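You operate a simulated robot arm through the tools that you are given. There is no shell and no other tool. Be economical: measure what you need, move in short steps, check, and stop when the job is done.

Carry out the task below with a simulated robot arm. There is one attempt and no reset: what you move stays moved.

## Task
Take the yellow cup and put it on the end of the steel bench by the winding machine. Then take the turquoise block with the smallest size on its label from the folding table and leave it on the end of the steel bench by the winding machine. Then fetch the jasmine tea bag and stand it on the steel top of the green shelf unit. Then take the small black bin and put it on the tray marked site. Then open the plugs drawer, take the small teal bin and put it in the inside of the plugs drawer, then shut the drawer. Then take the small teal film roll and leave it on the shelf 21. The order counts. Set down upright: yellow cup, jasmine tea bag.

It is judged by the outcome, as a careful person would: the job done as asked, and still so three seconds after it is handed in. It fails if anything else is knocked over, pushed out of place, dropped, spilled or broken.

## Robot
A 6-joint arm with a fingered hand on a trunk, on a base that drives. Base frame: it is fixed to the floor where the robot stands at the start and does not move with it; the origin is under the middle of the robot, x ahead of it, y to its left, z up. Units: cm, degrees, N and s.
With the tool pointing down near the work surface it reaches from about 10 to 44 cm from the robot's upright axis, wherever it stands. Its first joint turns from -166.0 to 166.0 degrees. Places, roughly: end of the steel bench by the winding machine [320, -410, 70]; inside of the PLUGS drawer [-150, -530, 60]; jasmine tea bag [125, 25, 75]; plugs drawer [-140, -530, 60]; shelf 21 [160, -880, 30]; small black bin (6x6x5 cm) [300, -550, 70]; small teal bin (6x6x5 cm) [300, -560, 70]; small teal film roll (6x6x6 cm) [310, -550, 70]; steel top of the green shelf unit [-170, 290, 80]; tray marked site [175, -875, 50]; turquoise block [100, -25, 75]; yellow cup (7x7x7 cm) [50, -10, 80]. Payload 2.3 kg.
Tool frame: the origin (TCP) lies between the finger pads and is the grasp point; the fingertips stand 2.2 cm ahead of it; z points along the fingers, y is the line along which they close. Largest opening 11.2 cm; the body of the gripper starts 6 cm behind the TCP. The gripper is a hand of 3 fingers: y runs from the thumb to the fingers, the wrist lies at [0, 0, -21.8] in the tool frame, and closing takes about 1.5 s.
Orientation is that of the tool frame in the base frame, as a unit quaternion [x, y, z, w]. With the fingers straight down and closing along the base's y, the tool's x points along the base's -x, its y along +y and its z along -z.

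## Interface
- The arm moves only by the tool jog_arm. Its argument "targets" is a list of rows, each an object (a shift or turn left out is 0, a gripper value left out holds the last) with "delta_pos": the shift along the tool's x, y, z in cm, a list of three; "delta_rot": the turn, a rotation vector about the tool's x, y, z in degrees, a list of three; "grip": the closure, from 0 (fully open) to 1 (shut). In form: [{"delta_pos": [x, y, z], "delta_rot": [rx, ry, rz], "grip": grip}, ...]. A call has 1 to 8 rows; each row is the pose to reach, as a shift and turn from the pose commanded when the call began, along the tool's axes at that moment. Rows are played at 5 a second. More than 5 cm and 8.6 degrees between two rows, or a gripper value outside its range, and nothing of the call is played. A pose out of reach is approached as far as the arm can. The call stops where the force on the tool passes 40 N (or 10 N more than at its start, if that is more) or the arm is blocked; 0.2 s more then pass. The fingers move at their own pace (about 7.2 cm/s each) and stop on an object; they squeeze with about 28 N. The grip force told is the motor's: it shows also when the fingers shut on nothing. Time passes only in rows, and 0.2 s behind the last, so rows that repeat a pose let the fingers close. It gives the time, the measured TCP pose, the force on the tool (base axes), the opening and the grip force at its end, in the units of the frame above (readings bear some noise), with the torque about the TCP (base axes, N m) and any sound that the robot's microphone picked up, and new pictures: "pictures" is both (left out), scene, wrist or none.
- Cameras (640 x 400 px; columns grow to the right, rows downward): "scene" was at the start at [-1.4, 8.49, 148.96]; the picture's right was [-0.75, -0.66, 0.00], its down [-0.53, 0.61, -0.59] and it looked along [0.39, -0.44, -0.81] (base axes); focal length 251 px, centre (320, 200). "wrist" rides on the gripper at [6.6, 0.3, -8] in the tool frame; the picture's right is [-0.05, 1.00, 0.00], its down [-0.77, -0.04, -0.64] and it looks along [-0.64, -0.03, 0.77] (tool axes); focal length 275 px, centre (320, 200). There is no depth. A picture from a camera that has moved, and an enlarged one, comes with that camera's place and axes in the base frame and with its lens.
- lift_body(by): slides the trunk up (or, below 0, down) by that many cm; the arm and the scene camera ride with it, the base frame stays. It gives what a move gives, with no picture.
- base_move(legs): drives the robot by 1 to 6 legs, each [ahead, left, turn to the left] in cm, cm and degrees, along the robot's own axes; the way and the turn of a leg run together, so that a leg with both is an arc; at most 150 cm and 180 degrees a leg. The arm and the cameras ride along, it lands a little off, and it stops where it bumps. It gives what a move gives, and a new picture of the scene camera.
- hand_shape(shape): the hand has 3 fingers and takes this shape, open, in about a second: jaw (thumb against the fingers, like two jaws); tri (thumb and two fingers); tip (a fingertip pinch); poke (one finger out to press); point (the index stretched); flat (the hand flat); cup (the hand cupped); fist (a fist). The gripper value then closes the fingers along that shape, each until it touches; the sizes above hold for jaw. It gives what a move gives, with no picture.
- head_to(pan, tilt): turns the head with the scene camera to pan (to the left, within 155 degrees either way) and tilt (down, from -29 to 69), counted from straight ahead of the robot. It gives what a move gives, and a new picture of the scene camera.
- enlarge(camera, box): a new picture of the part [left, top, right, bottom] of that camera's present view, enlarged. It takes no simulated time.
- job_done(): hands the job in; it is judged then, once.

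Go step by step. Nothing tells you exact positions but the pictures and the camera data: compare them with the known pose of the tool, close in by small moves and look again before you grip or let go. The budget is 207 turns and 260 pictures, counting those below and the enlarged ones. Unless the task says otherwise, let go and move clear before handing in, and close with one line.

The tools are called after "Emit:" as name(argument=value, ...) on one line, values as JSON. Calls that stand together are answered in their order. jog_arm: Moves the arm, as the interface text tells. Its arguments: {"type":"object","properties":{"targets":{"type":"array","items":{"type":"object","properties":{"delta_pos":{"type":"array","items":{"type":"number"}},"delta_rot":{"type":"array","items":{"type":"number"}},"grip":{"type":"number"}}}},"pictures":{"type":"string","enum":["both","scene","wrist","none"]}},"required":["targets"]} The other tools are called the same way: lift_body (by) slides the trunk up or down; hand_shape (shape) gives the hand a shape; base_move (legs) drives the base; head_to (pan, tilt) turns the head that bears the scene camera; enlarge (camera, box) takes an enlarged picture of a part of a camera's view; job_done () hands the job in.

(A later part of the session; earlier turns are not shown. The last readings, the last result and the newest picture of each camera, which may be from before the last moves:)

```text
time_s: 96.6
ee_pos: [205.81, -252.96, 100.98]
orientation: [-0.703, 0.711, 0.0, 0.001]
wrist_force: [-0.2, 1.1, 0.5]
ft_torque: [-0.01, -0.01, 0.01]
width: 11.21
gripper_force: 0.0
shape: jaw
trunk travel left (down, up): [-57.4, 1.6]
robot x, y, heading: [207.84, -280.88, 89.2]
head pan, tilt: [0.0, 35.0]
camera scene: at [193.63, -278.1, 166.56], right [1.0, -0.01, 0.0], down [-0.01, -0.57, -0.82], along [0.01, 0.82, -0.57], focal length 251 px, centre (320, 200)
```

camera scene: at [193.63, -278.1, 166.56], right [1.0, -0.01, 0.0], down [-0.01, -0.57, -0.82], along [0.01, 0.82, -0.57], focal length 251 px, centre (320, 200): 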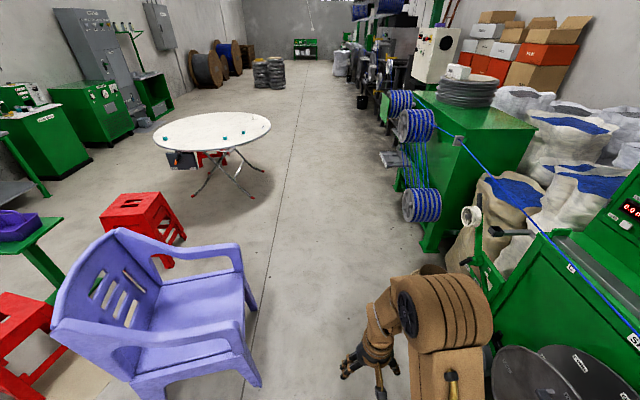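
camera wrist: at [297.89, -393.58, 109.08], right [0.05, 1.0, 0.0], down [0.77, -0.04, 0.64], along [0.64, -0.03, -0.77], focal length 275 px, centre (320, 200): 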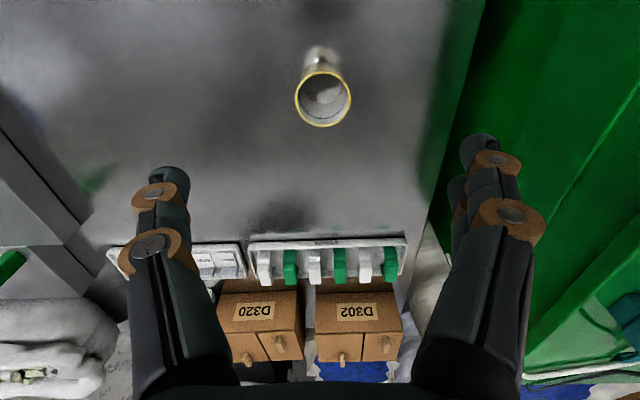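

The chair lies clear to the left and the table feet are near (117,±33). I drive up to y≈-95, go sideways to x≈122, and turn to face the block diagonally.

Emit:
base_move(legs=[[140, 0, 0.7], [45, 0, 0], [0, 85, 0], [0, 0, 30]])

Emit:
head_to(pan=-10, tilt=60)

```text
time_s: 111.5
ee_pos: [106.51, -73.61, 100.99]
orientation: [0.866, -0.499, 0.0, 0.001]
wrist_force: [0.3, 0.7, 0.1]
ft_torque: [-0.03, -0.01, -0.01]
width: 11.21
gripper_force: 0.1
shape: jaw
trunk travel left (down, up): [-57.4, 1.6]
robot x, y, heading: [122.3, -96.81, 120.0]
head pan, tilt: [0.0, 35.0]
camera scene: at [108.72, -101.42, 166.56], right [0.86, 0.5, 0.0], down [0.29, -0.5, -0.82], along [-0.41, 0.71, -0.57], focal length 251 px, centre (320, 200)
```

scene: 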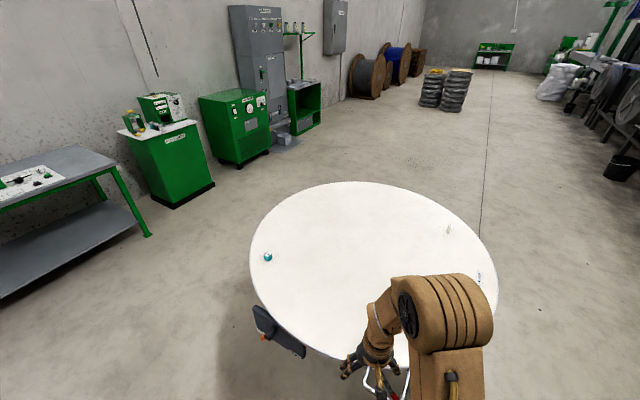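

```text
time_s: 112.4
ee_pos: [106.4, -73.6, 100.98]
orientation: [0.867, -0.499, 0.0, 0.0]
wrist_force: [-0.4, 0.5, 0.3]
ft_torque: [-0.01, 0.01, 0.02]
width: 11.18
gripper_force: 0.1
shape: jaw
trunk travel left (down, up): [-57.4, 1.6]
robot x, y, heading: [122.5, -97.09, 120.1]
head pan, tilt: [-10.0, 60.0]
camera scene: at [110.84, -102.76, 163.14], right [0.94, 0.34, 0.0], down [0.3, -0.81, -0.5], along [-0.17, 0.47, -0.87], focal length 251 px, centre (320, 200)
```

scene: 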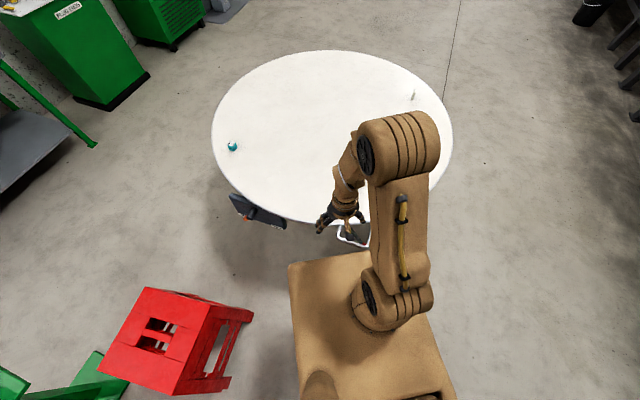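

I go 20 cm ahead toward the block; the low base should clear the handle and legs.

Emit:
base_move(legs=[[20, 0, 0]])

Emit:
jog_arm(targets=[{"delta_pos": [0, 0, 0]}], pictures="wrist")

```text
time_s: 114.0
ee_pos: [96.3, -56.41, 101.02]
orientation: [0.866, -0.499, 0.0, 0.0]
wrist_force: [-0.2, -0.6, 0.2]
ft_torque: [0.01, 0.01, 0.01]
width: 11.2
gripper_force: 0.1
shape: jaw
trunk travel left (down, up): [-57.4, 1.6]
robot x, y, heading: [112.15, -79.35, 120.2]
head pan, tilt: [-10.0, 60.0]
camera scene: at [100.78, -85.44, 163.13], right [0.94, 0.34, 0.0], down [0.3, -0.81, -0.5], along [-0.17, 0.47, -0.87], focal length 251 px, centre (320, 200)
```

scene: 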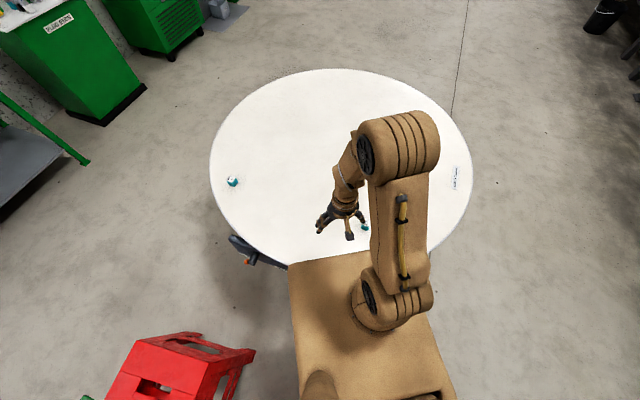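

```text
time_s: 114.4
ee_pos: [96.36, -56.41, 101.05]
orientation: [0.867, -0.499, 0.001, 0.001]
wrist_force: [-0.7, 0.4, -0.5]
ft_torque: [0.0, -0.01, 0.0]
width: 11.25
gripper_force: 0.1
shape: jaw
trunk travel left (down, up): [-57.4, 1.6]
robot x, y, heading: [112.52, -79.3, 120.2]
head pan, tilt: [-10.0, 60.0]
camera wrist: at [99.41, -62.24, 109.01], right [-0.89, -0.46, 0.0], down [-0.36, 0.68, 0.64], along [-0.29, 0.56, -0.77], focal length 275 px, centre (320, 200)
```

wrist: 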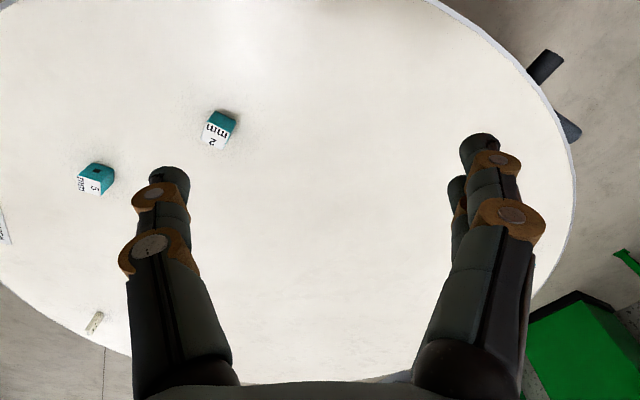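

The 2 mm block is at about (104,-42), to the hand's left. I move over it.

Emit:
jog_arm(targets=[{"delta_pos": [-2, -4, 1]}, {"delta_pos": [-4, -8, 2]}, {"delta_pos": [-6, -12, 3]}, {"delta_pos": [-8, -14, 6]}, {"delta_pos": [-8, -14, 10]}], pictures="wrist")

Emit:
enlarge(camera="wrist", box=[240, 30, 400, 130])

```text
time_s: 115.6
ee_pos: [104.67, -42.49, 90.85]
orientation: [0.867, -0.499, 0.0, 0.0]
wrist_force: [0.1, -0.3, 0.3]
ft_torque: [0.02, 0.04, -0.05]
width: 11.2
gripper_force: 0.0
shape: jaw
trunk travel left (down, up): [-57.4, 1.6]
robot x, y, heading: [112.76, -79.19, 120.2]
head pan, tilt: [-10.0, 60.0]
camera wrist: at [107.57, -48.34, 98.94], right [-0.89, -0.46, 0.0], down [-0.36, 0.68, 0.64], along [-0.29, 0.56, -0.77], focal length 275 px, centre (320, 200)
```

wrist: 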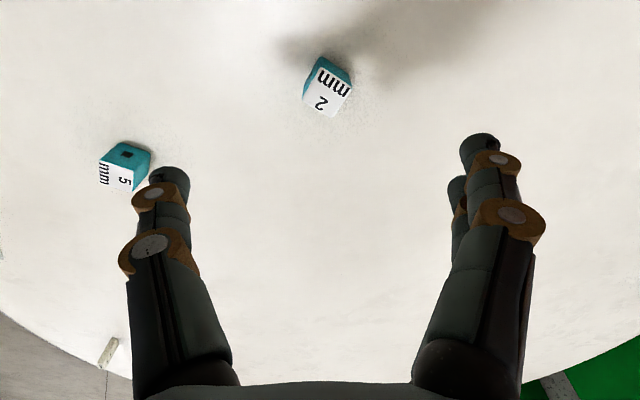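

```text
4.00 times, centred on (320, 80) of wrist
camera zoom: at [107.57, -48.34, 98.94], right [-0.89, -0.46, 0.0], down [-0.36, 0.68, 0.64], along [-0.29, 0.56, -0.77], focal length 1101 px, centre (320, 680)
```

zoom: 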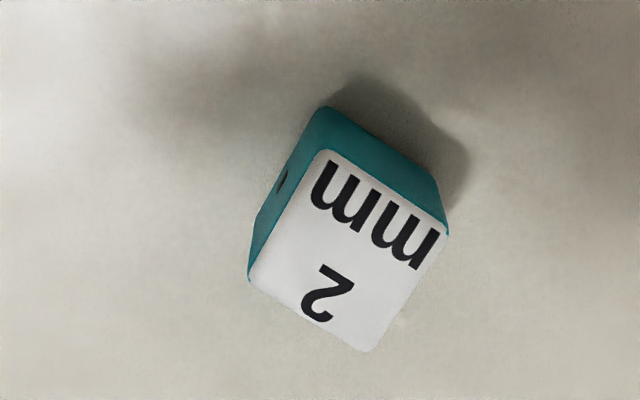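

The block is square to the base axes, centred at (103.8,-42.2). I turn the hand 30° to match, descend partway and check.

Emit:
jog_arm(targets=[{"delta_pos": [-0.7, 0.6, 1], "delta_rot": [0, 0, 8]}, {"delta_pos": [-0.7, 0.6, 3], "delta_rot": [0, 0, 16]}, {"delta_pos": [-0.7, 0.6, 5], "delta_rot": [0, 0, 24]}, {"delta_pos": [-0.7, 0.6, 8], "delta_rot": [0, 0, 30]}, {"delta_pos": [-0.7, 0.6, 11], "delta_rot": [0, 0, 30]}], pictures="wrist")

```text
time_s: 116.8
ee_pos: [103.58, -41.97, 79.93]
orientation: [0.708, -0.706, 0.0, -0.001]
wrist_force: [-0.9, -0.9, 0.4]
ft_torque: [0.03, 0.01, -0.03]
width: 11.19
gripper_force: 0.1
shape: jaw
trunk travel left (down, up): [-57.4, 1.6]
robot x, y, heading: [112.23, -78.79, 120.3]
head pan, tilt: [-10.0, 60.0]
camera wrist: at [103.2, -48.66, 87.98], right [-1.0, 0.05, 0.0], down [0.03, 0.77, 0.64], along [0.03, 0.64, -0.77], focal length 275 px, centre (320, 200)
```

wrist: 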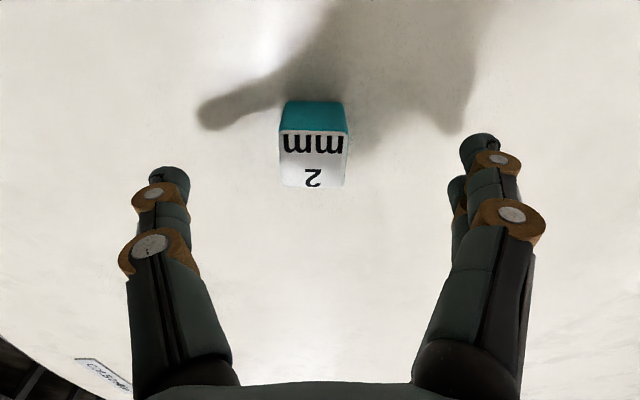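

Emit:
jog_arm(targets=[{"delta_pos": [-0.1, -0.2, 2]}, {"delta_pos": [-0.1, -0.2, 3.9]}, {"delta_pos": [-0.1, -0.2, 3.9], "grip": 1}, {"delta_pos": [-0.1, -0.2, 3.9], "grip": 1}, {"delta_pos": [-0.1, -0.2, 3.9], "grip": 1}, {"delta_pos": [-0.1, -0.2, 3.9], "grip": 1}, {"delta_pos": [-0.1, -0.2, 3.9], "grip": 1}, {"delta_pos": [-0.1, -0.2, 3.9], "grip": 1}], pictures="none")

Emit:
jog_arm(targets=[{"delta_pos": [0, 0, 0], "grip": 1}, {"delta_pos": [0, 0, -4], "grip": 1}, {"delta_pos": [0, 0, -8], "grip": 1}, {"delta_pos": [0, 0, -12], "grip": 1}, {"delta_pos": [0, 0, -16], "grip": 1}, {"delta_pos": [0, 0, -20], "grip": 1}, {"delta_pos": [0, 0, -24], "grip": 1}], pictures="wrist")

```text
time_s: 118.6
ee_pos: [103.79, -42.08, 76.04]
orientation: [0.708, -0.706, -0.001, -0.001]
wrist_force: [0.3, -4.2, 15.6]
ft_torque: [-0.1, 0.01, -0.01]
width: 2.99
gripper_force: 27.9
shape: jaw
trunk travel left (down, up): [-57.4, 1.6]
robot x, y, heading: [112.33, -79.46, 120.3]
head pan, tilt: [-10.0, 60.0]
```

```text
time_s: 120.2
ee_pos: [103.81, -42.12, 100.15]
orientation: [0.708, -0.706, 0.0, 0.001]
wrist_force: [0.9, -0.2, -0.3]
ft_torque: [0.01, 0.01, 0.0]
width: 2.87
gripper_force: 27.9
shape: jaw
trunk travel left (down, up): [-57.4, 1.6]
robot x, y, heading: [112.84, -79.41, 119.8]
head pan, tilt: [-10.0, 60.0]
camera wrist: at [103.5, -48.7, 108.2], right [-1.0, 0.04, 0.0], down [0.03, 0.77, 0.64], along [0.03, 0.64, -0.77], focal length 275 px, centre (320, 200)
```

wrist: 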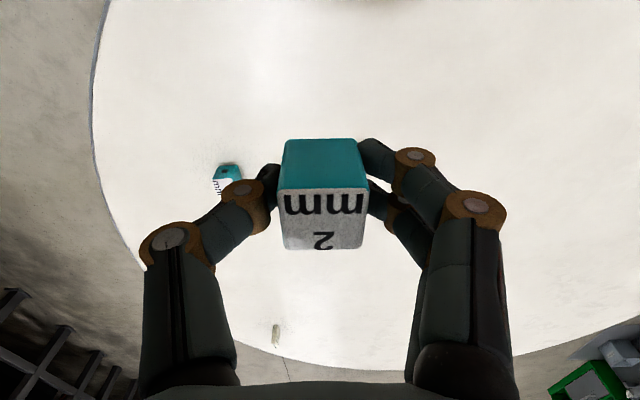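

The 2 mm block is held. I tuck the arm and return along the same path to the bench.

Emit:
jog_arm(targets=[{"delta_pos": [4, -2, 0]}, {"delta_pos": [8, -3.5, 0]}, {"delta_pos": [10, -4, 0]}], pictures="none")

Emit:
base_move(legs=[[-20, 0, 0], [0, 0, -30], [0, -86, 0], [0, 0, -90], [0, -150, 0], [0, -150, 0]])

```text
time_s: 121.0
ee_pos: [107.85, -51.96, 100.07]
orientation: [0.708, -0.706, -0.001, -0.001]
wrist_force: [0.3, 0.3, 0.3]
ft_torque: [-0.02, 0.01, 0.02]
width: 2.87
gripper_force: 28.1
shape: jaw
trunk travel left (down, up): [-57.4, 1.6]
robot x, y, heading: [112.3, -79.27, 120.0]
head pan, tilt: [-10.0, 60.0]
```

```text
time_s: 146.1
ee_pos: [228.77, -407.18, 100.05]
orientation: [0.262, 0.965, 0.001, -0.001]
wrist_force: [0.4, 0.4, 0.5]
ft_torque: [0.01, -0.01, -0.01]
width: 2.86
gripper_force: 28.3
shape: jaw
trunk travel left (down, up): [-57.4, 1.6]
robot x, y, heading: [202.32, -397.32, -0.2]
head pan, tilt: [-10.0, 60.0]
camera scene: at [203.25, -384.32, 163.14], right [-0.18, -0.98, 0.0], down [-0.85, 0.16, -0.5], along [0.49, -0.09, -0.87], focal length 251 px, centre (320, 200)
```

scene: 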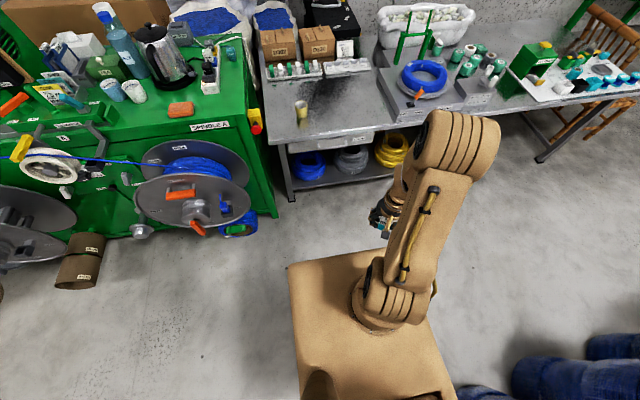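

Emit:
base_move(legs=[[64, -11, 0]])

Emit:
jog_arm(targets=[{"delta_pos": [0, 0, 0]}], pictures="wrist")

```text
time_s: 149.7
ee_pos: [292.03, -418.2, 100.12]
orientation: [0.258, 0.966, 0.0, 0.0]
wrist_force: [0.9, -0.3, 0.4]
ft_torque: [-0.02, -0.01, 0.0]
width: 2.84
gripper_force: 27.6
shape: jaw
trunk travel left (down, up): [-57.4, 1.6]
robot x, y, heading: [266.06, -408.33, -0.1]
head pan, tilt: [-10.0, 60.0]
camera scene: at [266.29, -395.56, 163.14], right [-0.17, -0.98, 0.0], down [-0.85, 0.15, -0.5], along [0.49, -0.09, -0.87], focal length 251 px, centre (320, 200)
```

scene: 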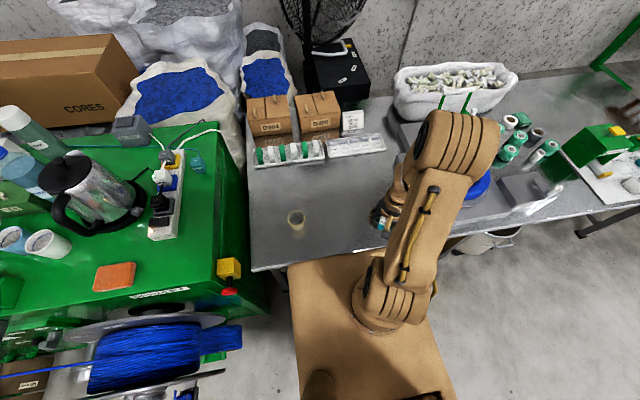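

```text
time_s: 150.1
ee_pos: [291.95, -418.22, 100.05]
orientation: [0.258, 0.966, 0.001, 0.0]
wrist_force: [0.1, 0.0, 0.0]
ft_torque: [0.03, 0.01, 0.03]
width: 2.85
gripper_force: 27.6
shape: jaw
trunk travel left (down, up): [-57.4, 1.6]
robot x, y, heading: [266.19, -408.42, -0.2]
head pan, tilt: [-10.0, 60.0]
camera wrist: at [286.31, -414.64, 108.16], right [0.54, 0.84, 0.0], down [0.65, -0.42, 0.64], along [0.54, -0.34, -0.77], focal length 275 px, centre (320, 200)
```

wrist: 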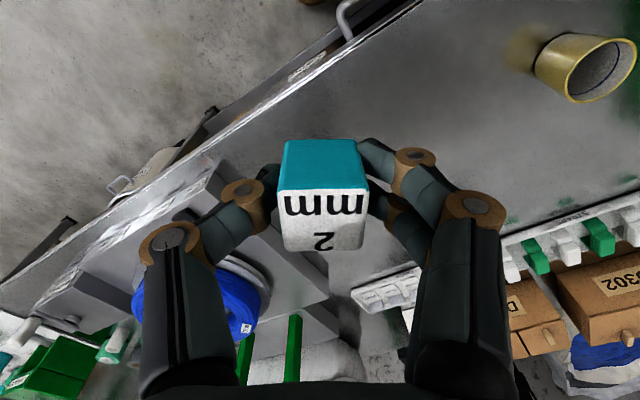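

I carry the block over (306,-414) and lower.

Emit:
jog_arm(targets=[{"delta_pos": [-3, 3, 1]}, {"delta_pos": [-6, 6, 2]}, {"delta_pos": [-8, 8.5, 4]}, {"delta_pos": [-10, 10.6, 6]}, {"delta_pos": [-10, 10.6, 11]}, {"delta_pos": [-10, 10.6, 16]}, {"delta_pos": [-10, 10.6, 21]}, {"delta_pos": [-10, 10.6, 24]}], pictures="wrist")

```text
time_s: 151.9
ee_pos: [306.06, -414.06, 75.97]
orientation: [0.259, 0.966, 0.0, 0.0]
wrist_force: [0.5, 0.0, -1.1]
ft_torque: [-0.03, 0.04, 0.01]
width: 2.85
gripper_force: 27.8
shape: jaw
trunk travel left (down, up): [-57.4, 1.6]
robot x, y, heading: [266.07, -408.46, -0.3]
head pan, tilt: [-10.0, 60.0]
camera wrist: at [300.36, -410.45, 84.13], right [0.54, 0.84, 0.0], down [0.65, -0.42, 0.64], along [0.54, -0.34, -0.77], focal length 275 px, centre (320, 200)
```

wrist: 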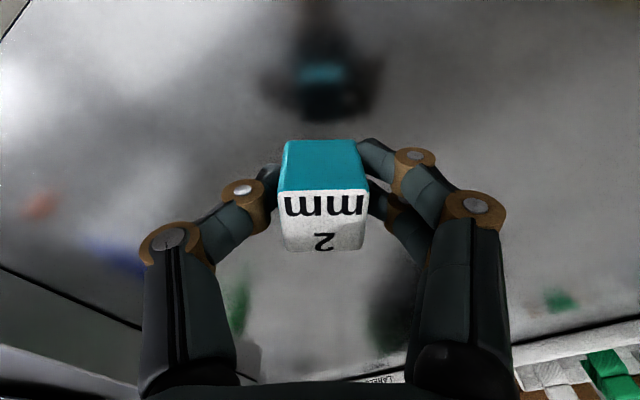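

Emit:
lift_body(by=-3.2)

Emit:
jog_arm(targets=[{"delta_pos": [0, 0, 0]}], pictures="wrist")

```text
time_s: 152.7
ee_pos: [305.96, -413.98, 72.87]
orientation: [0.259, 0.966, -0.001, 0.0]
wrist_force: [-0.4, 0.8, -0.5]
ft_torque: [0.02, 0.02, 0.01]
width: 2.85
gripper_force: 27.8
shape: jaw
trunk travel left (down, up): [-54.2, 4.8]
robot x, y, heading: [265.83, -408.6, 0.1]
head pan, tilt: [-10.0, 60.0]
```

```text
time_s: 153.1
ee_pos: [306.02, -413.94, 72.85]
orientation: [0.259, 0.966, 0.0, 0.0]
wrist_force: [0.5, 0.3, -0.3]
ft_torque: [0.01, 0.02, 0.0]
width: 2.84
gripper_force: 27.5
shape: jaw
trunk travel left (down, up): [-54.2, 4.8]
robot x, y, heading: [265.72, -408.26, -0.1]
head pan, tilt: [-10.0, 60.0]
camera wrist: at [300.36, -410.46, 80.97], right [0.54, 0.84, 0.0], down [0.65, -0.42, 0.64], along [0.54, -0.34, -0.77], focal length 275 px, centre (320, 200)
```

wrist: 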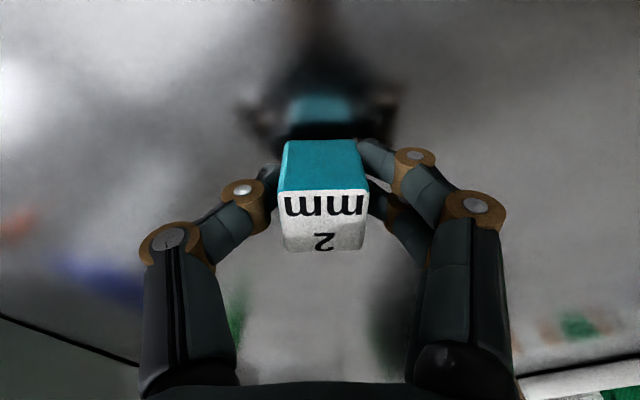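

Emit:
jog_arm(targets=[{"delta_pos": [0, 0, 0.3]}, {"delta_pos": [0, 0, 0.6]}, {"delta_pos": [0, 0, 0.9]}], pictures="wrist")

```text
time_s: 153.8
ee_pos: [305.95, -414.08, 72.08]
orientation: [0.258, 0.966, 0.001, 0.002]
wrist_force: [0.9, 0.6, 14.8]
ft_torque: [0.24, -0.05, 0.0]
width: 2.86
gripper_force: 27.6
shape: jaw
trunk travel left (down, up): [-54.2, 4.8]
robot x, y, heading: [266.07, -408.34, -0.1]
head pan, tilt: [-10.0, 60.0]
camera wrist: at [300.35, -410.46, 80.19], right [0.54, 0.84, 0.0], down [0.65, -0.42, 0.64], along [0.54, -0.34, -0.77], focal length 275 px, centre (320, 200)
```

wrist: 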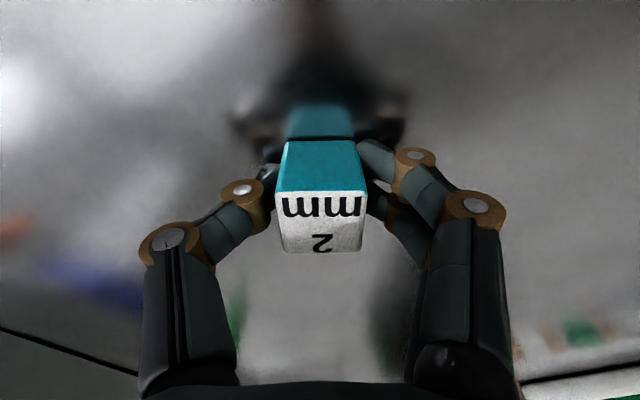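

Contact is made, so I release and rise.

Emit:
jog_arm(targets=[{"delta_pos": [0, 0, 0], "grip": 0}, {"delta_pos": [0, 0, 0], "grip": 0}, {"delta_pos": [0, 0, 0], "grip": 0}, {"delta_pos": [0, 0, 0], "grip": 0}, {"delta_pos": [0, 0, 0], "grip": 0}, {"delta_pos": [0, 0, 0], "grip": 0}], pictures="none")

Emit:
jog_arm(targets=[{"delta_pos": [0, 0, -3]}, {"delta_pos": [0, 0, -7]}, {"delta_pos": [0, 0, -11]}, {"delta_pos": [0, 0, -15]}, {"delta_pos": [0, 0, -19]}, {"delta_pos": [3, -2, -22]}, {"delta_pos": [6, -5, -24]}, {"delta_pos": [9, -8, -26]}], pictures="wrist")

```text
time_s: 154.3
ee_pos: [306.3, -413.88, 72.57]
orientation: [0.259, 0.966, -0.001, 0.008]
wrist_force: [4.8, 14.5, 58.2]
ft_torque: [-1.07, 0.93, -0.13]
width: 10.7
gripper_force: 0.0
shape: jaw
trunk travel left (down, up): [-54.2, 4.8]
robot x, y, heading: [266.11, -408.56, -0.0]
head pan, tilt: [-10.0, 60.0]
stopped in row 2: the force on the tool passed its limit at 45 N (the readings are from after the stop); the commanded pose is now the measured one
```

```text
time_s: 156.1
ee_pos: [294.13, -416.45, 98.13]
orientation: [0.259, 0.966, -0.001, 0.004]
wrist_force: [-0.6, 0.1, 0.8]
ft_torque: [-0.03, -0.01, -0.03]
width: 11.17
gripper_force: 0.0
shape: jaw
trunk travel left (down, up): [-54.2, 4.8]
robot x, y, heading: [265.91, -408.39, 0.0]
head pan, tilt: [-10.0, 60.0]
camera wrist: at [288.4, -412.92, 106.21], right [0.54, 0.84, 0.0], down [0.65, -0.42, 0.64], along [0.54, -0.34, -0.77], focal length 275 px, centre (320, 200)
```

wrist: 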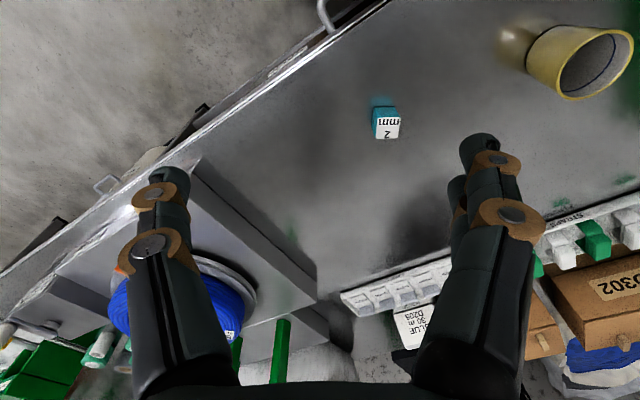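

Both items stand on the bench end. Now I fetch the tea bag near (117,22): back out, drive to the far side of the table and face it.

Emit:
lift_body(by=4.5)

Emit:
base_move(legs=[[-60, 0, 0], [0, 0, 90], [150, 0, 0], [150, 0, 0], [128, 0, 0], [0, 0, 90]])

Emit:
head_to(pan=0, tilt=40)

```text
time_s: 156.9
ee_pos: [294.24, -416.52, 102.64]
orientation: [0.259, 0.966, 0.0, 0.003]
wrist_force: [-0.1, -0.2, 0.4]
ft_torque: [0.0, 0.0, 0.01]
width: 11.17
gripper_force: 0.0
shape: jaw
trunk travel left (down, up): [-58.7, 0.3]
robot x, y, heading: [265.92, -408.44, -0.3]
head pan, tilt: [-10.0, 60.0]
```

```text
time_s: 188.0
ee_pos: [177.44, 27.07, 102.59]
orientation: [0.966, -0.26, -0.002, 0.001]
wrist_force: [-1.1, 0.3, -0.6]
ft_torque: [-0.02, 0.01, -0.02]
width: 11.2
gripper_force: 0.1
shape: jaw
trunk travel left (down, up): [-58.7, 0.3]
robot x, y, heading: [205.42, 19.16, 180.1]
head pan, tilt: [-10.0, 60.0]
camera scene: at [204.94, 5.99, 164.43], right [0.18, 0.98, 0.0], down [0.85, -0.15, -0.5], along [-0.49, 0.09, -0.87], focal length 251 px, centre (320, 200)
```

scene: 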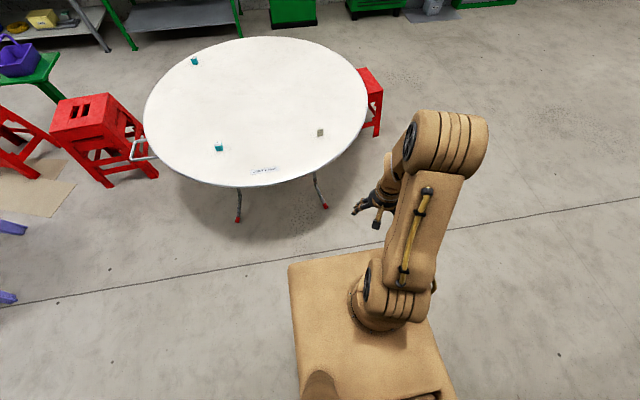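

```text
time_s: 188.8
ee_pos: [177.4, 27.2, 102.66]
orientation: [0.966, -0.26, -0.003, 0.0]
wrist_force: [-0.1, -0.3, 0.0]
ft_torque: [0.0, -0.01, -0.01]
width: 11.21
gripper_force: 0.0
shape: jaw
trunk travel left (down, up): [-58.7, 0.3]
robot x, y, heading: [205.75, 19.03, 179.4]
head pan, tilt: [0.0, 40.0]
camera scene: at [203.01, 4.85, 167.1], right [0.0, 1.0, 0.0], down [0.64, 0.0, -0.77], along [-0.77, 0.0, -0.64], focal length 251 px, centre (320, 200)
```

scene: 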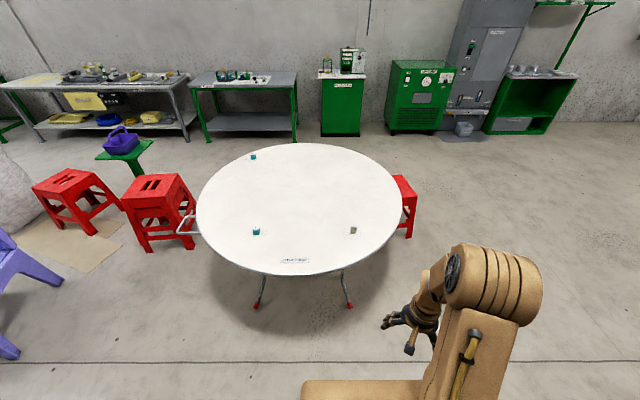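

Emit:
enlarge(camera="scene", box=[320, 205, 400, 255])

Emit:
enlarge(camera="scene", box=[430, 20, 622, 140])

Emit:
base_move(legs=[[52, 0, 0.6]])

Emit:
jog_arm(targets=[{"delta_pos": [0, 0, 0]}], pictures="wrist")

```text
8.00 times, centred on (360, 230) of scene
camera zoom: at [203.01, 4.85, 167.1], right [0.0, 1.0, 0.0], down [0.64, 0.0, -0.77], along [-0.77, 0.0, -0.64], focal length 2007 px, centre (0, -40)
```

zoom: 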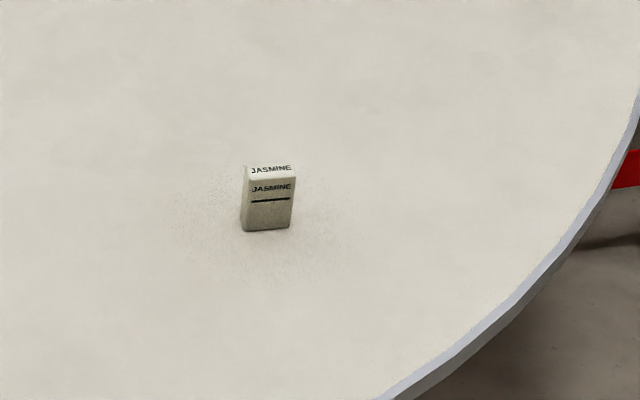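

```text
3.33 times, centred on (526, 80) of scene
camera zoom: at [203.01, 4.85, 167.1], right [0.0, 1.0, 0.0], down [0.64, 0.0, -0.77], along [-0.77, 0.0, -0.64], focal length 836 px, centre (-367, 600)
```

zoom: 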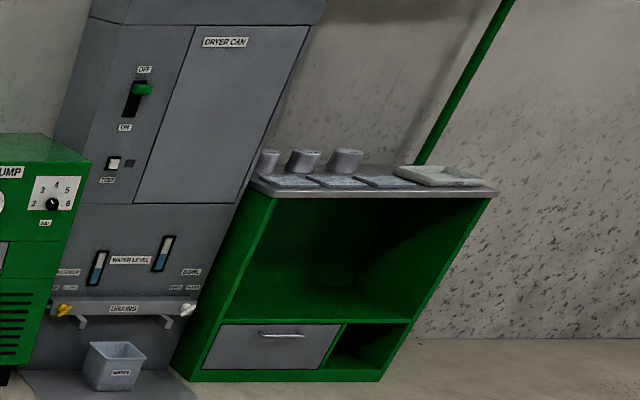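

```text
time_s: 191.9
ee_pos: [125.57, 26.81, 102.64]
orientation: [0.967, -0.255, -0.003, 0.0]
wrist_force: [0.4, 0.0, 0.0]
ft_torque: [0.0, 0.01, 0.01]
width: 11.18
gripper_force: 0.1
shape: jaw
trunk travel left (down, up): [-58.7, 0.3]
robot x, y, heading: [153.72, 18.72, -179.2]
head pan, tilt: [0.0, 40.0]
camera scene: at [151.41, 4.72, 167.11], right [-0.01, 1.0, 0.0], down [0.64, 0.0, -0.77], along [-0.77, -0.01, -0.64], focal length 251 px, centre (320, 200)
```

scene: 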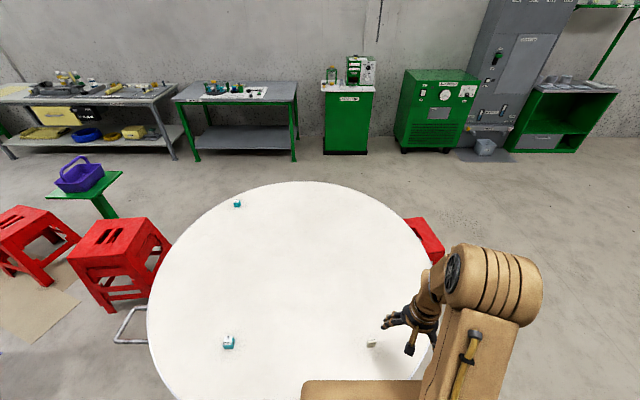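

```text
time_s: 192.3
ee_pos: [125.67, 26.71, 102.59]
orientation: [0.967, -0.256, -0.003, 0.001]
wrist_force: [-0.1, -0.3, 0.0]
ft_torque: [-0.01, 0.02, -0.03]
width: 11.18
gripper_force: 0.1
shape: jaw
trunk travel left (down, up): [-58.7, 0.3]
robot x, y, heading: [154.0, 18.77, -179.3]
head pan, tilt: [0.0, 40.0]
camera wrist: at [131.26, 23.24, 110.67], right [-0.53, -0.85, 0.0], down [-0.65, 0.41, 0.64], along [-0.54, 0.34, -0.77], focal length 275 px, centre (320, 200)
```

wrist: 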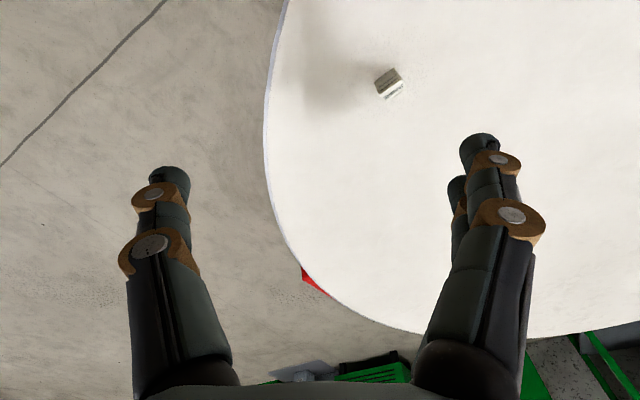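

The jasmine tea bag is a small upright packet (about 3 wide in y, 1.4 thick in x, 4 high) near (118.6,21.7). I move over it, turning the hand 60° so it closes across the thin side.

Emit:
jog_arm(targets=[{"delta_pos": [-0.5, 1, 1], "delta_rot": [0, 0, 7.5]}, {"delta_pos": [-1, 2, 2], "delta_rot": [0, 0, 15]}, {"delta_pos": [-1.5, 3, 3], "delta_rot": [0, 0, 22.5]}, {"delta_pos": [-2, 4, 4], "delta_rot": [0, 0, 30]}, {"delta_pos": [-2.5, 5, 5], "delta_rot": [0, 0, 37.5]}, {"delta_pos": [-3, 6, 6], "delta_rot": [0, 0, 45]}, {"delta_pos": [-3.5, 7, 8], "delta_rot": [0, 0, 52.5]}, {"delta_pos": [-3.7, 7.9, 11], "delta_rot": [0, 0, 60]}], pictures="wrist")

Emit:
enlarge(camera="wrist", box=[240, 30, 400, 130])

```text
time_s: 194.1
ee_pos: [118.48, 21.78, 91.61]
orientation: [0.709, -0.706, -0.001, 0.002]
wrist_force: [-0.8, -0.4, -0.9]
ft_torque: [0.0, 0.02, -0.02]
width: 11.2
gripper_force: 0.0
shape: jaw
trunk travel left (down, up): [-58.7, 0.3]
robot x, y, heading: [154.08, 19.17, -179.6]
head pan, tilt: [0.0, 40.0]
camera wrist: at [118.09, 15.08, 99.69], right [-1.0, 0.04, 0.0], down [0.04, 0.77, 0.64], along [0.02, 0.64, -0.77], focal length 275 px, centre (320, 200)
```

wrist: 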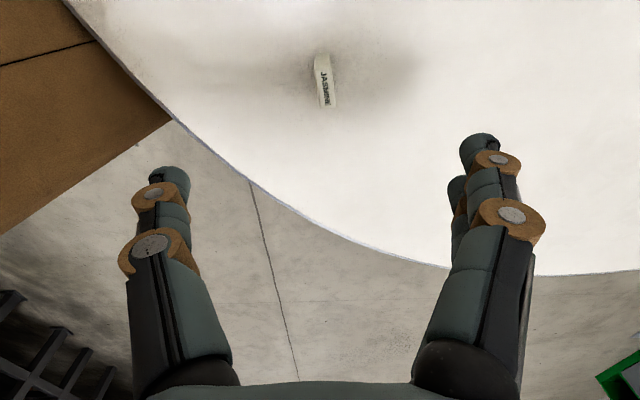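

```text
4.00 times, centred on (320, 80) of wrist
camera zoom: at [118.09, 15.08, 99.69], right [-1.0, 0.04, 0.0], down [0.04, 0.77, 0.64], along [0.02, 0.64, -0.77], focal length 1101 px, centre (320, 680)
```

zoom: 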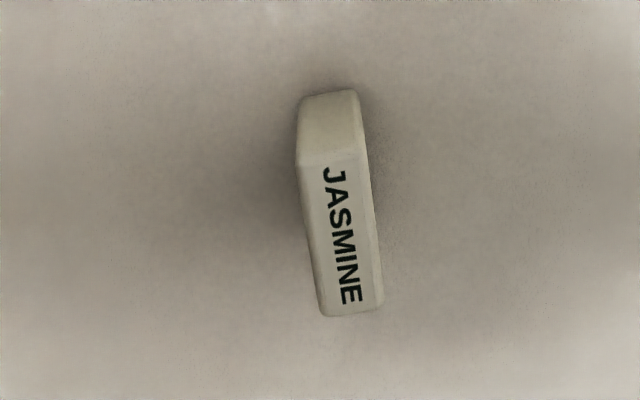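

It is turned about 6°, with its centre at (117.75,22.2). I align, lower and close.

Emit:
jog_arm(targets=[{"delta_pos": [-0.4, 0.75, 3], "delta_rot": [0, 0, -5.5]}, {"delta_pos": [-0.4, 0.75, 7], "delta_rot": [0, 0, -5.5]}, {"delta_pos": [-0.4, 0.75, 10.5], "delta_rot": [0, 0, -5.5]}], pictures="wrist")

```text
time_s: 194.9
ee_pos: [117.52, 22.19, 80.94]
orientation: [0.742, -0.67, -0.002, 0.001]
wrist_force: [0.2, 0.3, 0.0]
ft_torque: [0.04, 0.03, 0.0]
width: 11.19
gripper_force: 0.1
shape: jaw
trunk travel left (down, up): [-58.7, 0.3]
robot x, y, heading: [153.91, 19.0, -179.5]
head pan, tilt: [0.0, 40.0]
camera wrist: at [117.94, 15.57, 89.09], right [-1.0, -0.06, 0.01], down [-0.04, 0.77, 0.64], along [-0.04, 0.64, -0.77], focal length 275 px, centre (320, 200)
```

wrist: 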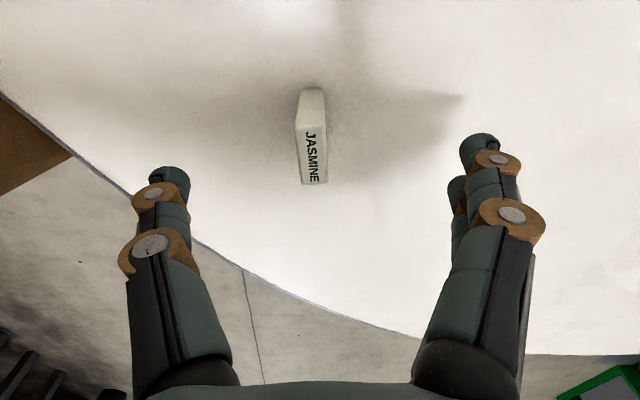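

Emit:
jog_arm(targets=[{"delta_pos": [-0.2, -0.4, 2]}, {"delta_pos": [-0.2, -0.4, 4.1]}, {"delta_pos": [-0.2, -0.4, 4.1], "grip": 1}, {"delta_pos": [-0.2, -0.4, 4.1], "grip": 1}, {"delta_pos": [-0.2, -0.4, 4.1], "grip": 1}, {"delta_pos": [-0.2, -0.4, 4.1], "grip": 1}, {"delta_pos": [-0.2, -0.4, 4.1], "grip": 1}, {"delta_pos": [-0.2, -0.4, 4.1], "grip": 1}], pictures="none")

Emit:
jog_arm(targets=[{"delta_pos": [0, 0, 0], "grip": 1}, {"delta_pos": [0, 0, 0], "grip": 1}, {"delta_pos": [0, 0, -4], "grip": 1}, {"delta_pos": [0, 0, -8], "grip": 1}], pictures="wrist")

```text
time_s: 196.7
ee_pos: [118.05, 22.42, 76.91]
orientation: [0.742, -0.67, -0.002, 0.002]
wrist_force: [-0.5, 0.9, 0.1]
ft_torque: [-0.03, 0.02, -0.04]
width: 0.74
gripper_force: 27.9
shape: jaw
trunk travel left (down, up): [-58.7, 0.3]
robot x, y, heading: [154.17, 18.8, -179.5]
head pan, tilt: [0.0, 40.0]
```

```text
time_s: 197.7
ee_pos: [118.19, 22.4, 84.96]
orientation: [0.743, -0.67, -0.003, 0.002]
wrist_force: [0.1, 0.7, -0.4]
ft_torque: [-0.01, -0.01, 0.04]
width: 0.73
gripper_force: 27.9
shape: jaw
trunk travel left (down, up): [-58.7, 0.3]
robot x, y, heading: [153.93, 18.89, -179.8]
head pan, tilt: [0.0, 40.0]
camera wrist: at [118.48, 15.77, 93.11], right [-1.0, -0.06, 0.0], down [-0.04, 0.77, 0.64], along [-0.04, 0.64, -0.77], focal length 275 px, centre (320, 200)
```

wrist: 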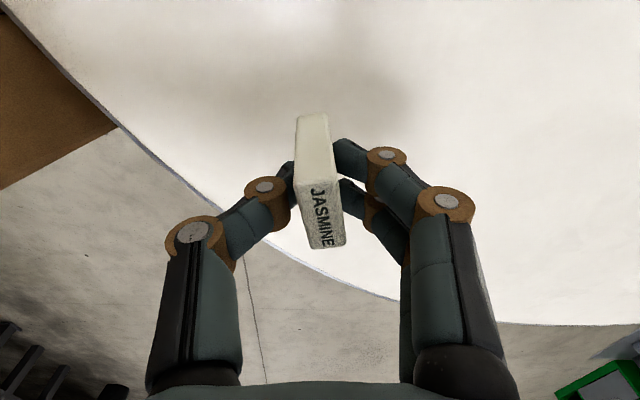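

The tea bag is held upright. I lift and tuck it, then drive around the free side of the table toward the green shelf unit at about (-165,298).

Emit:
jog_arm(targets=[{"delta_pos": [0, 0, -5]}, {"delta_pos": [0, 0, -10]}, {"delta_pos": [0, -3, -14]}, {"delta_pos": [0, -7, -16]}], pictures="none")

Emit:
base_move(legs=[[-25, 0, 0], [0, -150, 0], [0, -126, 0], [150, 0, 0], [95, 0, 0]])

Emit:
head_to(pan=-10, tilt=45)

```text
time_s: 198.7
ee_pos: [125.11, 23.29, 101.21]
orientation: [0.742, -0.67, -0.001, 0.0]
wrist_force: [-0.2, 0.1, -1.1]
ft_torque: [0.02, -0.01, 0.0]
width: 0.64
gripper_force: 28.1
shape: jaw
trunk travel left (down, up): [-58.7, 0.3]
robot x, y, heading: [154.09, 18.74, -179.4]
head pan, tilt: [0.0, 40.0]
```

```text
time_s: 224.9
ee_pos: [-97.36, 290.69, 101.03]
orientation: [0.752, -0.66, -0.001, 0.002]
wrist_force: [-0.6, 0.1, -0.4]
ft_torque: [0.01, 0.02, -0.03]
width: 0.62
gripper_force: 27.9
shape: jaw
trunk travel left (down, up): [-58.7, 0.3]
robot x, y, heading: [-68.35, 287.17, -178.5]
head pan, tilt: [0.0, 40.0]
camera scene: at [-70.4, 272.77, 167.11], right [-0.03, 1.0, 0.0], down [0.64, 0.02, -0.77], along [-0.77, -0.02, -0.64], focal length 251 px, centre (320, 200)
```

scene: 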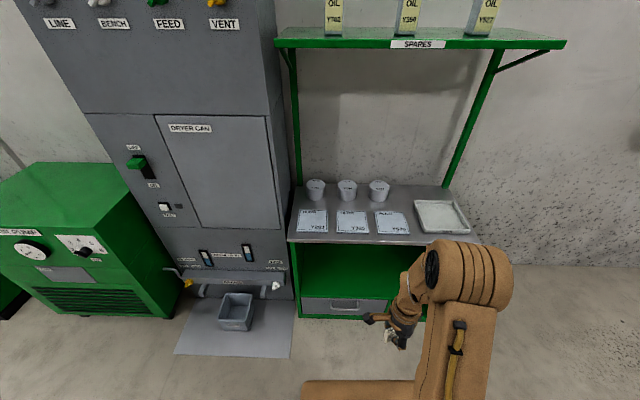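

```text
time_s: 225.7
ee_pos: [-97.38, 290.67, 101.23]
orientation: [0.751, -0.66, -0.002, 0.002]
wrist_force: [-0.3, 0.0, -0.4]
ft_torque: [0.01, 0.02, 0.01]
width: 0.62
gripper_force: 27.4
shape: jaw
trunk travel left (down, up): [-58.7, 0.3]
robot x, y, heading: [-67.91, 287.19, -178.1]
head pan, tilt: [-10.0, 45.0]
camera scene: at [-69.92, 274.19, 166.38], right [0.14, 0.99, 0.0], down [0.7, -0.1, -0.71], along [-0.7, 0.1, -0.71], focal length 251 px, centre (320, 200)
```

scene: 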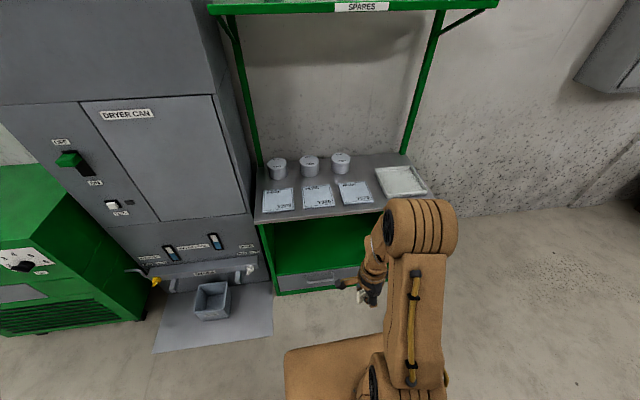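

The shelf top has free space between the third card and the tray, around (-163,316). The front approach would be too far, so I'll bring the robot's right side to the shelf; first I swing the arm to the robot's right.

Emit:
jog_arm(targets=[{"delta_pos": [-3.93, -1.3, 0], "delta_rot": [0, 0, 8]}, {"delta_pos": [-7.63, -3.13, 0], "delta_rot": [0, 0, 16]}, {"delta_pos": [-11.05, -5.45, 0], "delta_rot": [0, 0, 24]}, {"delta_pos": [-14.11, -8.22, 0], "delta_rot": [0, 0, 32]}, {"delta_pos": [-16.76, -11.39, 0], "delta_rot": [0, 0, 40]}, {"delta_pos": [-18.93, -14.9, 0], "delta_rot": [0, 0, 48]}, {"delta_pos": [-20.6, -18.68, 0], "delta_rot": [0, 0, 56]}, {"delta_pos": [-21.73, -22.65, 0], "delta_rot": [0, 0, 64]}], pictures="none")

Emit:
jog_arm(targets=[{"delta_pos": [-3.93, -1.3, 0], "delta_rot": [0, 0, 8]}, {"delta_pos": [-7.63, -3.13, 0], "delta_rot": [0, 0, 16]}, {"delta_pos": [-7.63, -3.13, 0], "delta_rot": [0, 0, 24]}, {"delta_pos": [-7.63, -3.13, 0], "delta_rot": [0, 0, 31]}], pictures="wrist")

Emit:
base_move(legs=[[0, -26, 0], [0, 0, 88.1]])

Emit:
head_to(pan=-90, tilt=50)

```text
time_s: 227.5
ee_pos: [-77.48, 315.18, 101.08]
orientation: [-0.285, 0.958, 0.001, -0.003]
wrist_force: [-0.4, 0.3, 0.1]
ft_torque: [0.03, 0.03, 0.01]
width: 0.55
gripper_force: 28.3
shape: jaw
trunk travel left (down, up): [-58.7, 0.3]
robot x, y, heading: [-68.16, 287.13, -178.1]
head pan, tilt: [-10.0, 45.0]
```

```text
time_s: 228.5
ee_pos: [-69.44, 316.81, 101.01]
orientation: [-0.019, 1.0, 0.001, -0.002]
wrist_force: [-0.4, -0.3, -0.8]
ft_torque: [0.01, 0.04, -0.03]
width: 0.55
gripper_force: 28.3
shape: jaw
trunk travel left (down, up): [-58.7, 0.3]
robot x, y, heading: [-67.97, 287.42, -178.0]
head pan, tilt: [-10.0, 45.0]
camera wrist: at [-76.1, 316.76, 109.15], right [0.01, 1.0, 0.0], down [0.78, -0.01, 0.63], along [0.63, 0.0, -0.78], focal length 275 px, centre (320, 200)
```

wrist: 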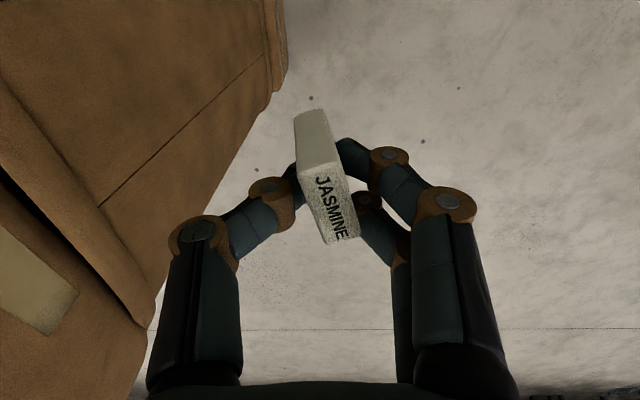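

```text
time_s: 234.1
ee_pos: [-98.63, 312.71, 101.04]
orientation: [0.709, -0.705, 0.001, 0.003]
wrist_force: [-0.2, 0.1, -1.0]
ft_torque: [0.0, 0.06, 0.0]
width: 0.54
gripper_force: 28.3
shape: jaw
trunk travel left (down, up): [-58.7, 0.3]
robot x, y, heading: [-69.12, 313.14, -90.2]
head pan, tilt: [-10.0, 45.0]
camera scene: at [-56.52, 310.94, 166.38], right [-0.98, 0.18, 0.0], down [0.12, 0.7, -0.71], along [-0.12, -0.7, -0.71], focal length 251 px, centre (320, 200)
```

scene: 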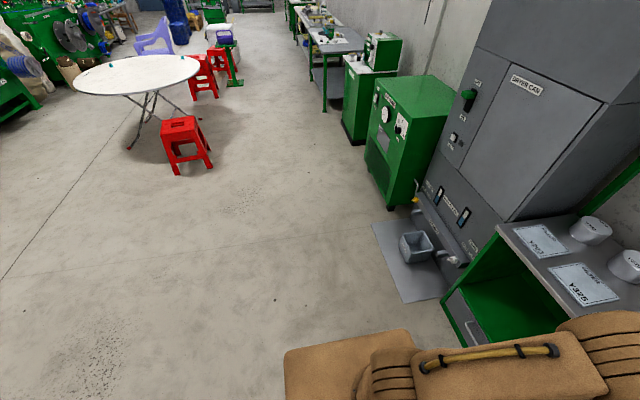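

```text
time_s: 235.6
ee_pos: [-98.69, 312.75, 100.98]
orientation: [0.71, -0.704, 0.002, 0.002]
wrist_force: [-0.5, 0.0, -0.4]
ft_torque: [-0.01, 0.01, -0.01]
width: 0.57
gripper_force: 28.1
shape: jaw
trunk travel left (down, up): [-58.7, 0.3]
robot x, y, heading: [-69.01, 313.26, -90.4]
head pan, tilt: [-90.0, 50.0]
camera scene: at [-62.78, 318.96, 165.69], right [0.0, 1.0, 0.0], down [0.77, 0.0, -0.64], along [-0.64, 0.0, -0.77], focal length 251 px, centre (320, 200)
```

scene: 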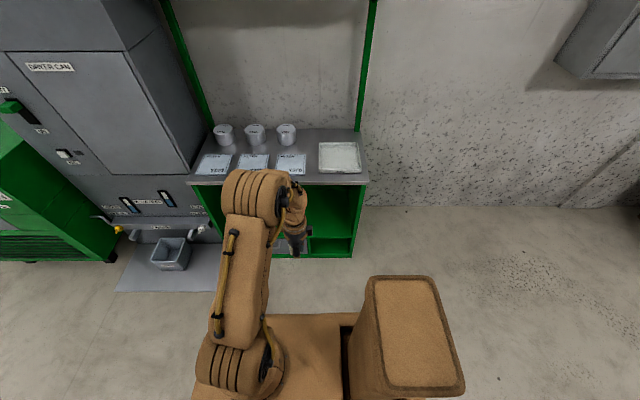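

The gap between card 3 (edge y≈311.5) and the tray (edge y≈319) suits the packet at about (-160,315.3). I close in sideways.

Emit:
base_move(legs=[[0, -51, 0]])

Emit:
jog_arm(targets=[{"delta_pos": [0, 0, 0]}], pictures="wrist")

Emit:
enlarge(camera="wrist", box=[200, 80, 440, 230])

```text
time_s: 238.6
ee_pos: [-150.1, 312.51, 101.12]
orientation: [0.712, -0.703, 0.001, 0.002]
wrist_force: [0.1, -0.3, 0.4]
ft_torque: [0.03, -0.02, 0.01]
width: 0.57
gripper_force: 27.9
shape: jaw
trunk travel left (down, up): [-58.7, 0.3]
robot x, y, heading: [-119.85, 313.2, -90.0]
head pan, tilt: [-90.0, 50.0]
camera scene: at [-114.25, 319.02, 165.69], right [0.0, 1.0, 0.0], down [0.77, 0.0, -0.64], along [-0.64, 0.0, -0.77], focal length 251 px, centre (320, 200)
```

scene: 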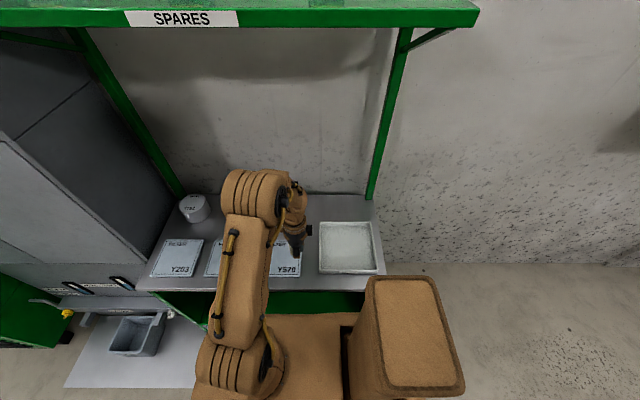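

```text
time_s: 239.0
ee_pos: [-150.03, 312.66, 101.06]
orientation: [0.711, -0.703, 0.001, 0.002]
wrist_force: [-0.6, 0.7, 0.2]
ft_torque: [0.0, 0.01, 0.0]
width: 0.53
gripper_force: 28.1
shape: jaw
trunk travel left (down, up): [-58.7, 0.3]
robot x, y, heading: [-120.11, 313.36, -90.2]
head pan, tilt: [-90.0, 50.0]
camera wrist: at [-150.36, 305.99, 109.16], right [-1.0, 0.04, 0.0], down [0.03, 0.77, 0.63], along [0.02, 0.63, -0.77], focal length 275 px, centre (320, 200)
```

wrist: 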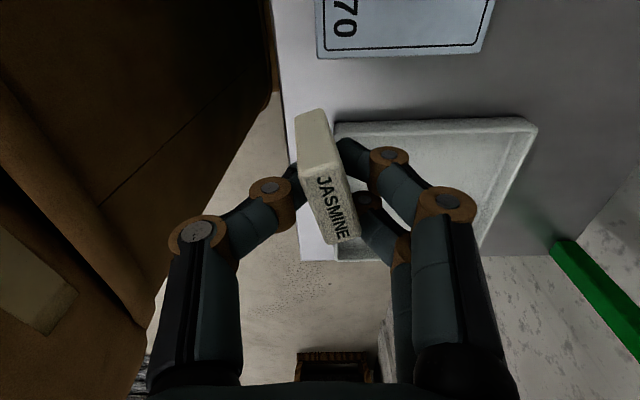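

```text
2.67 times, centred on (320, 155) of wrist
camera zoom: at [-150.36, 305.99, 109.16], right [-1.0, 0.04, 0.0], down [0.03, 0.77, 0.63], along [0.02, 0.63, -0.77], focal length 734 px, centre (320, 320)
```

zoom: 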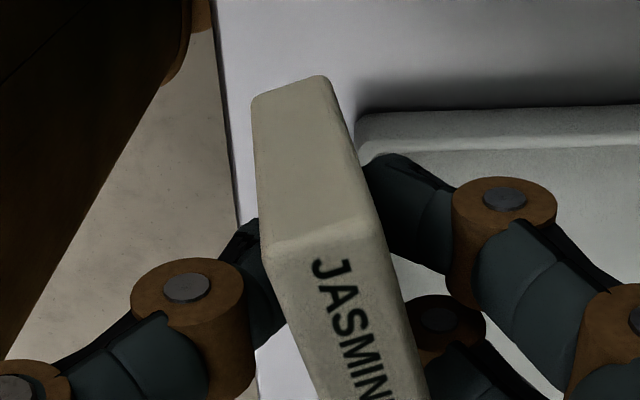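

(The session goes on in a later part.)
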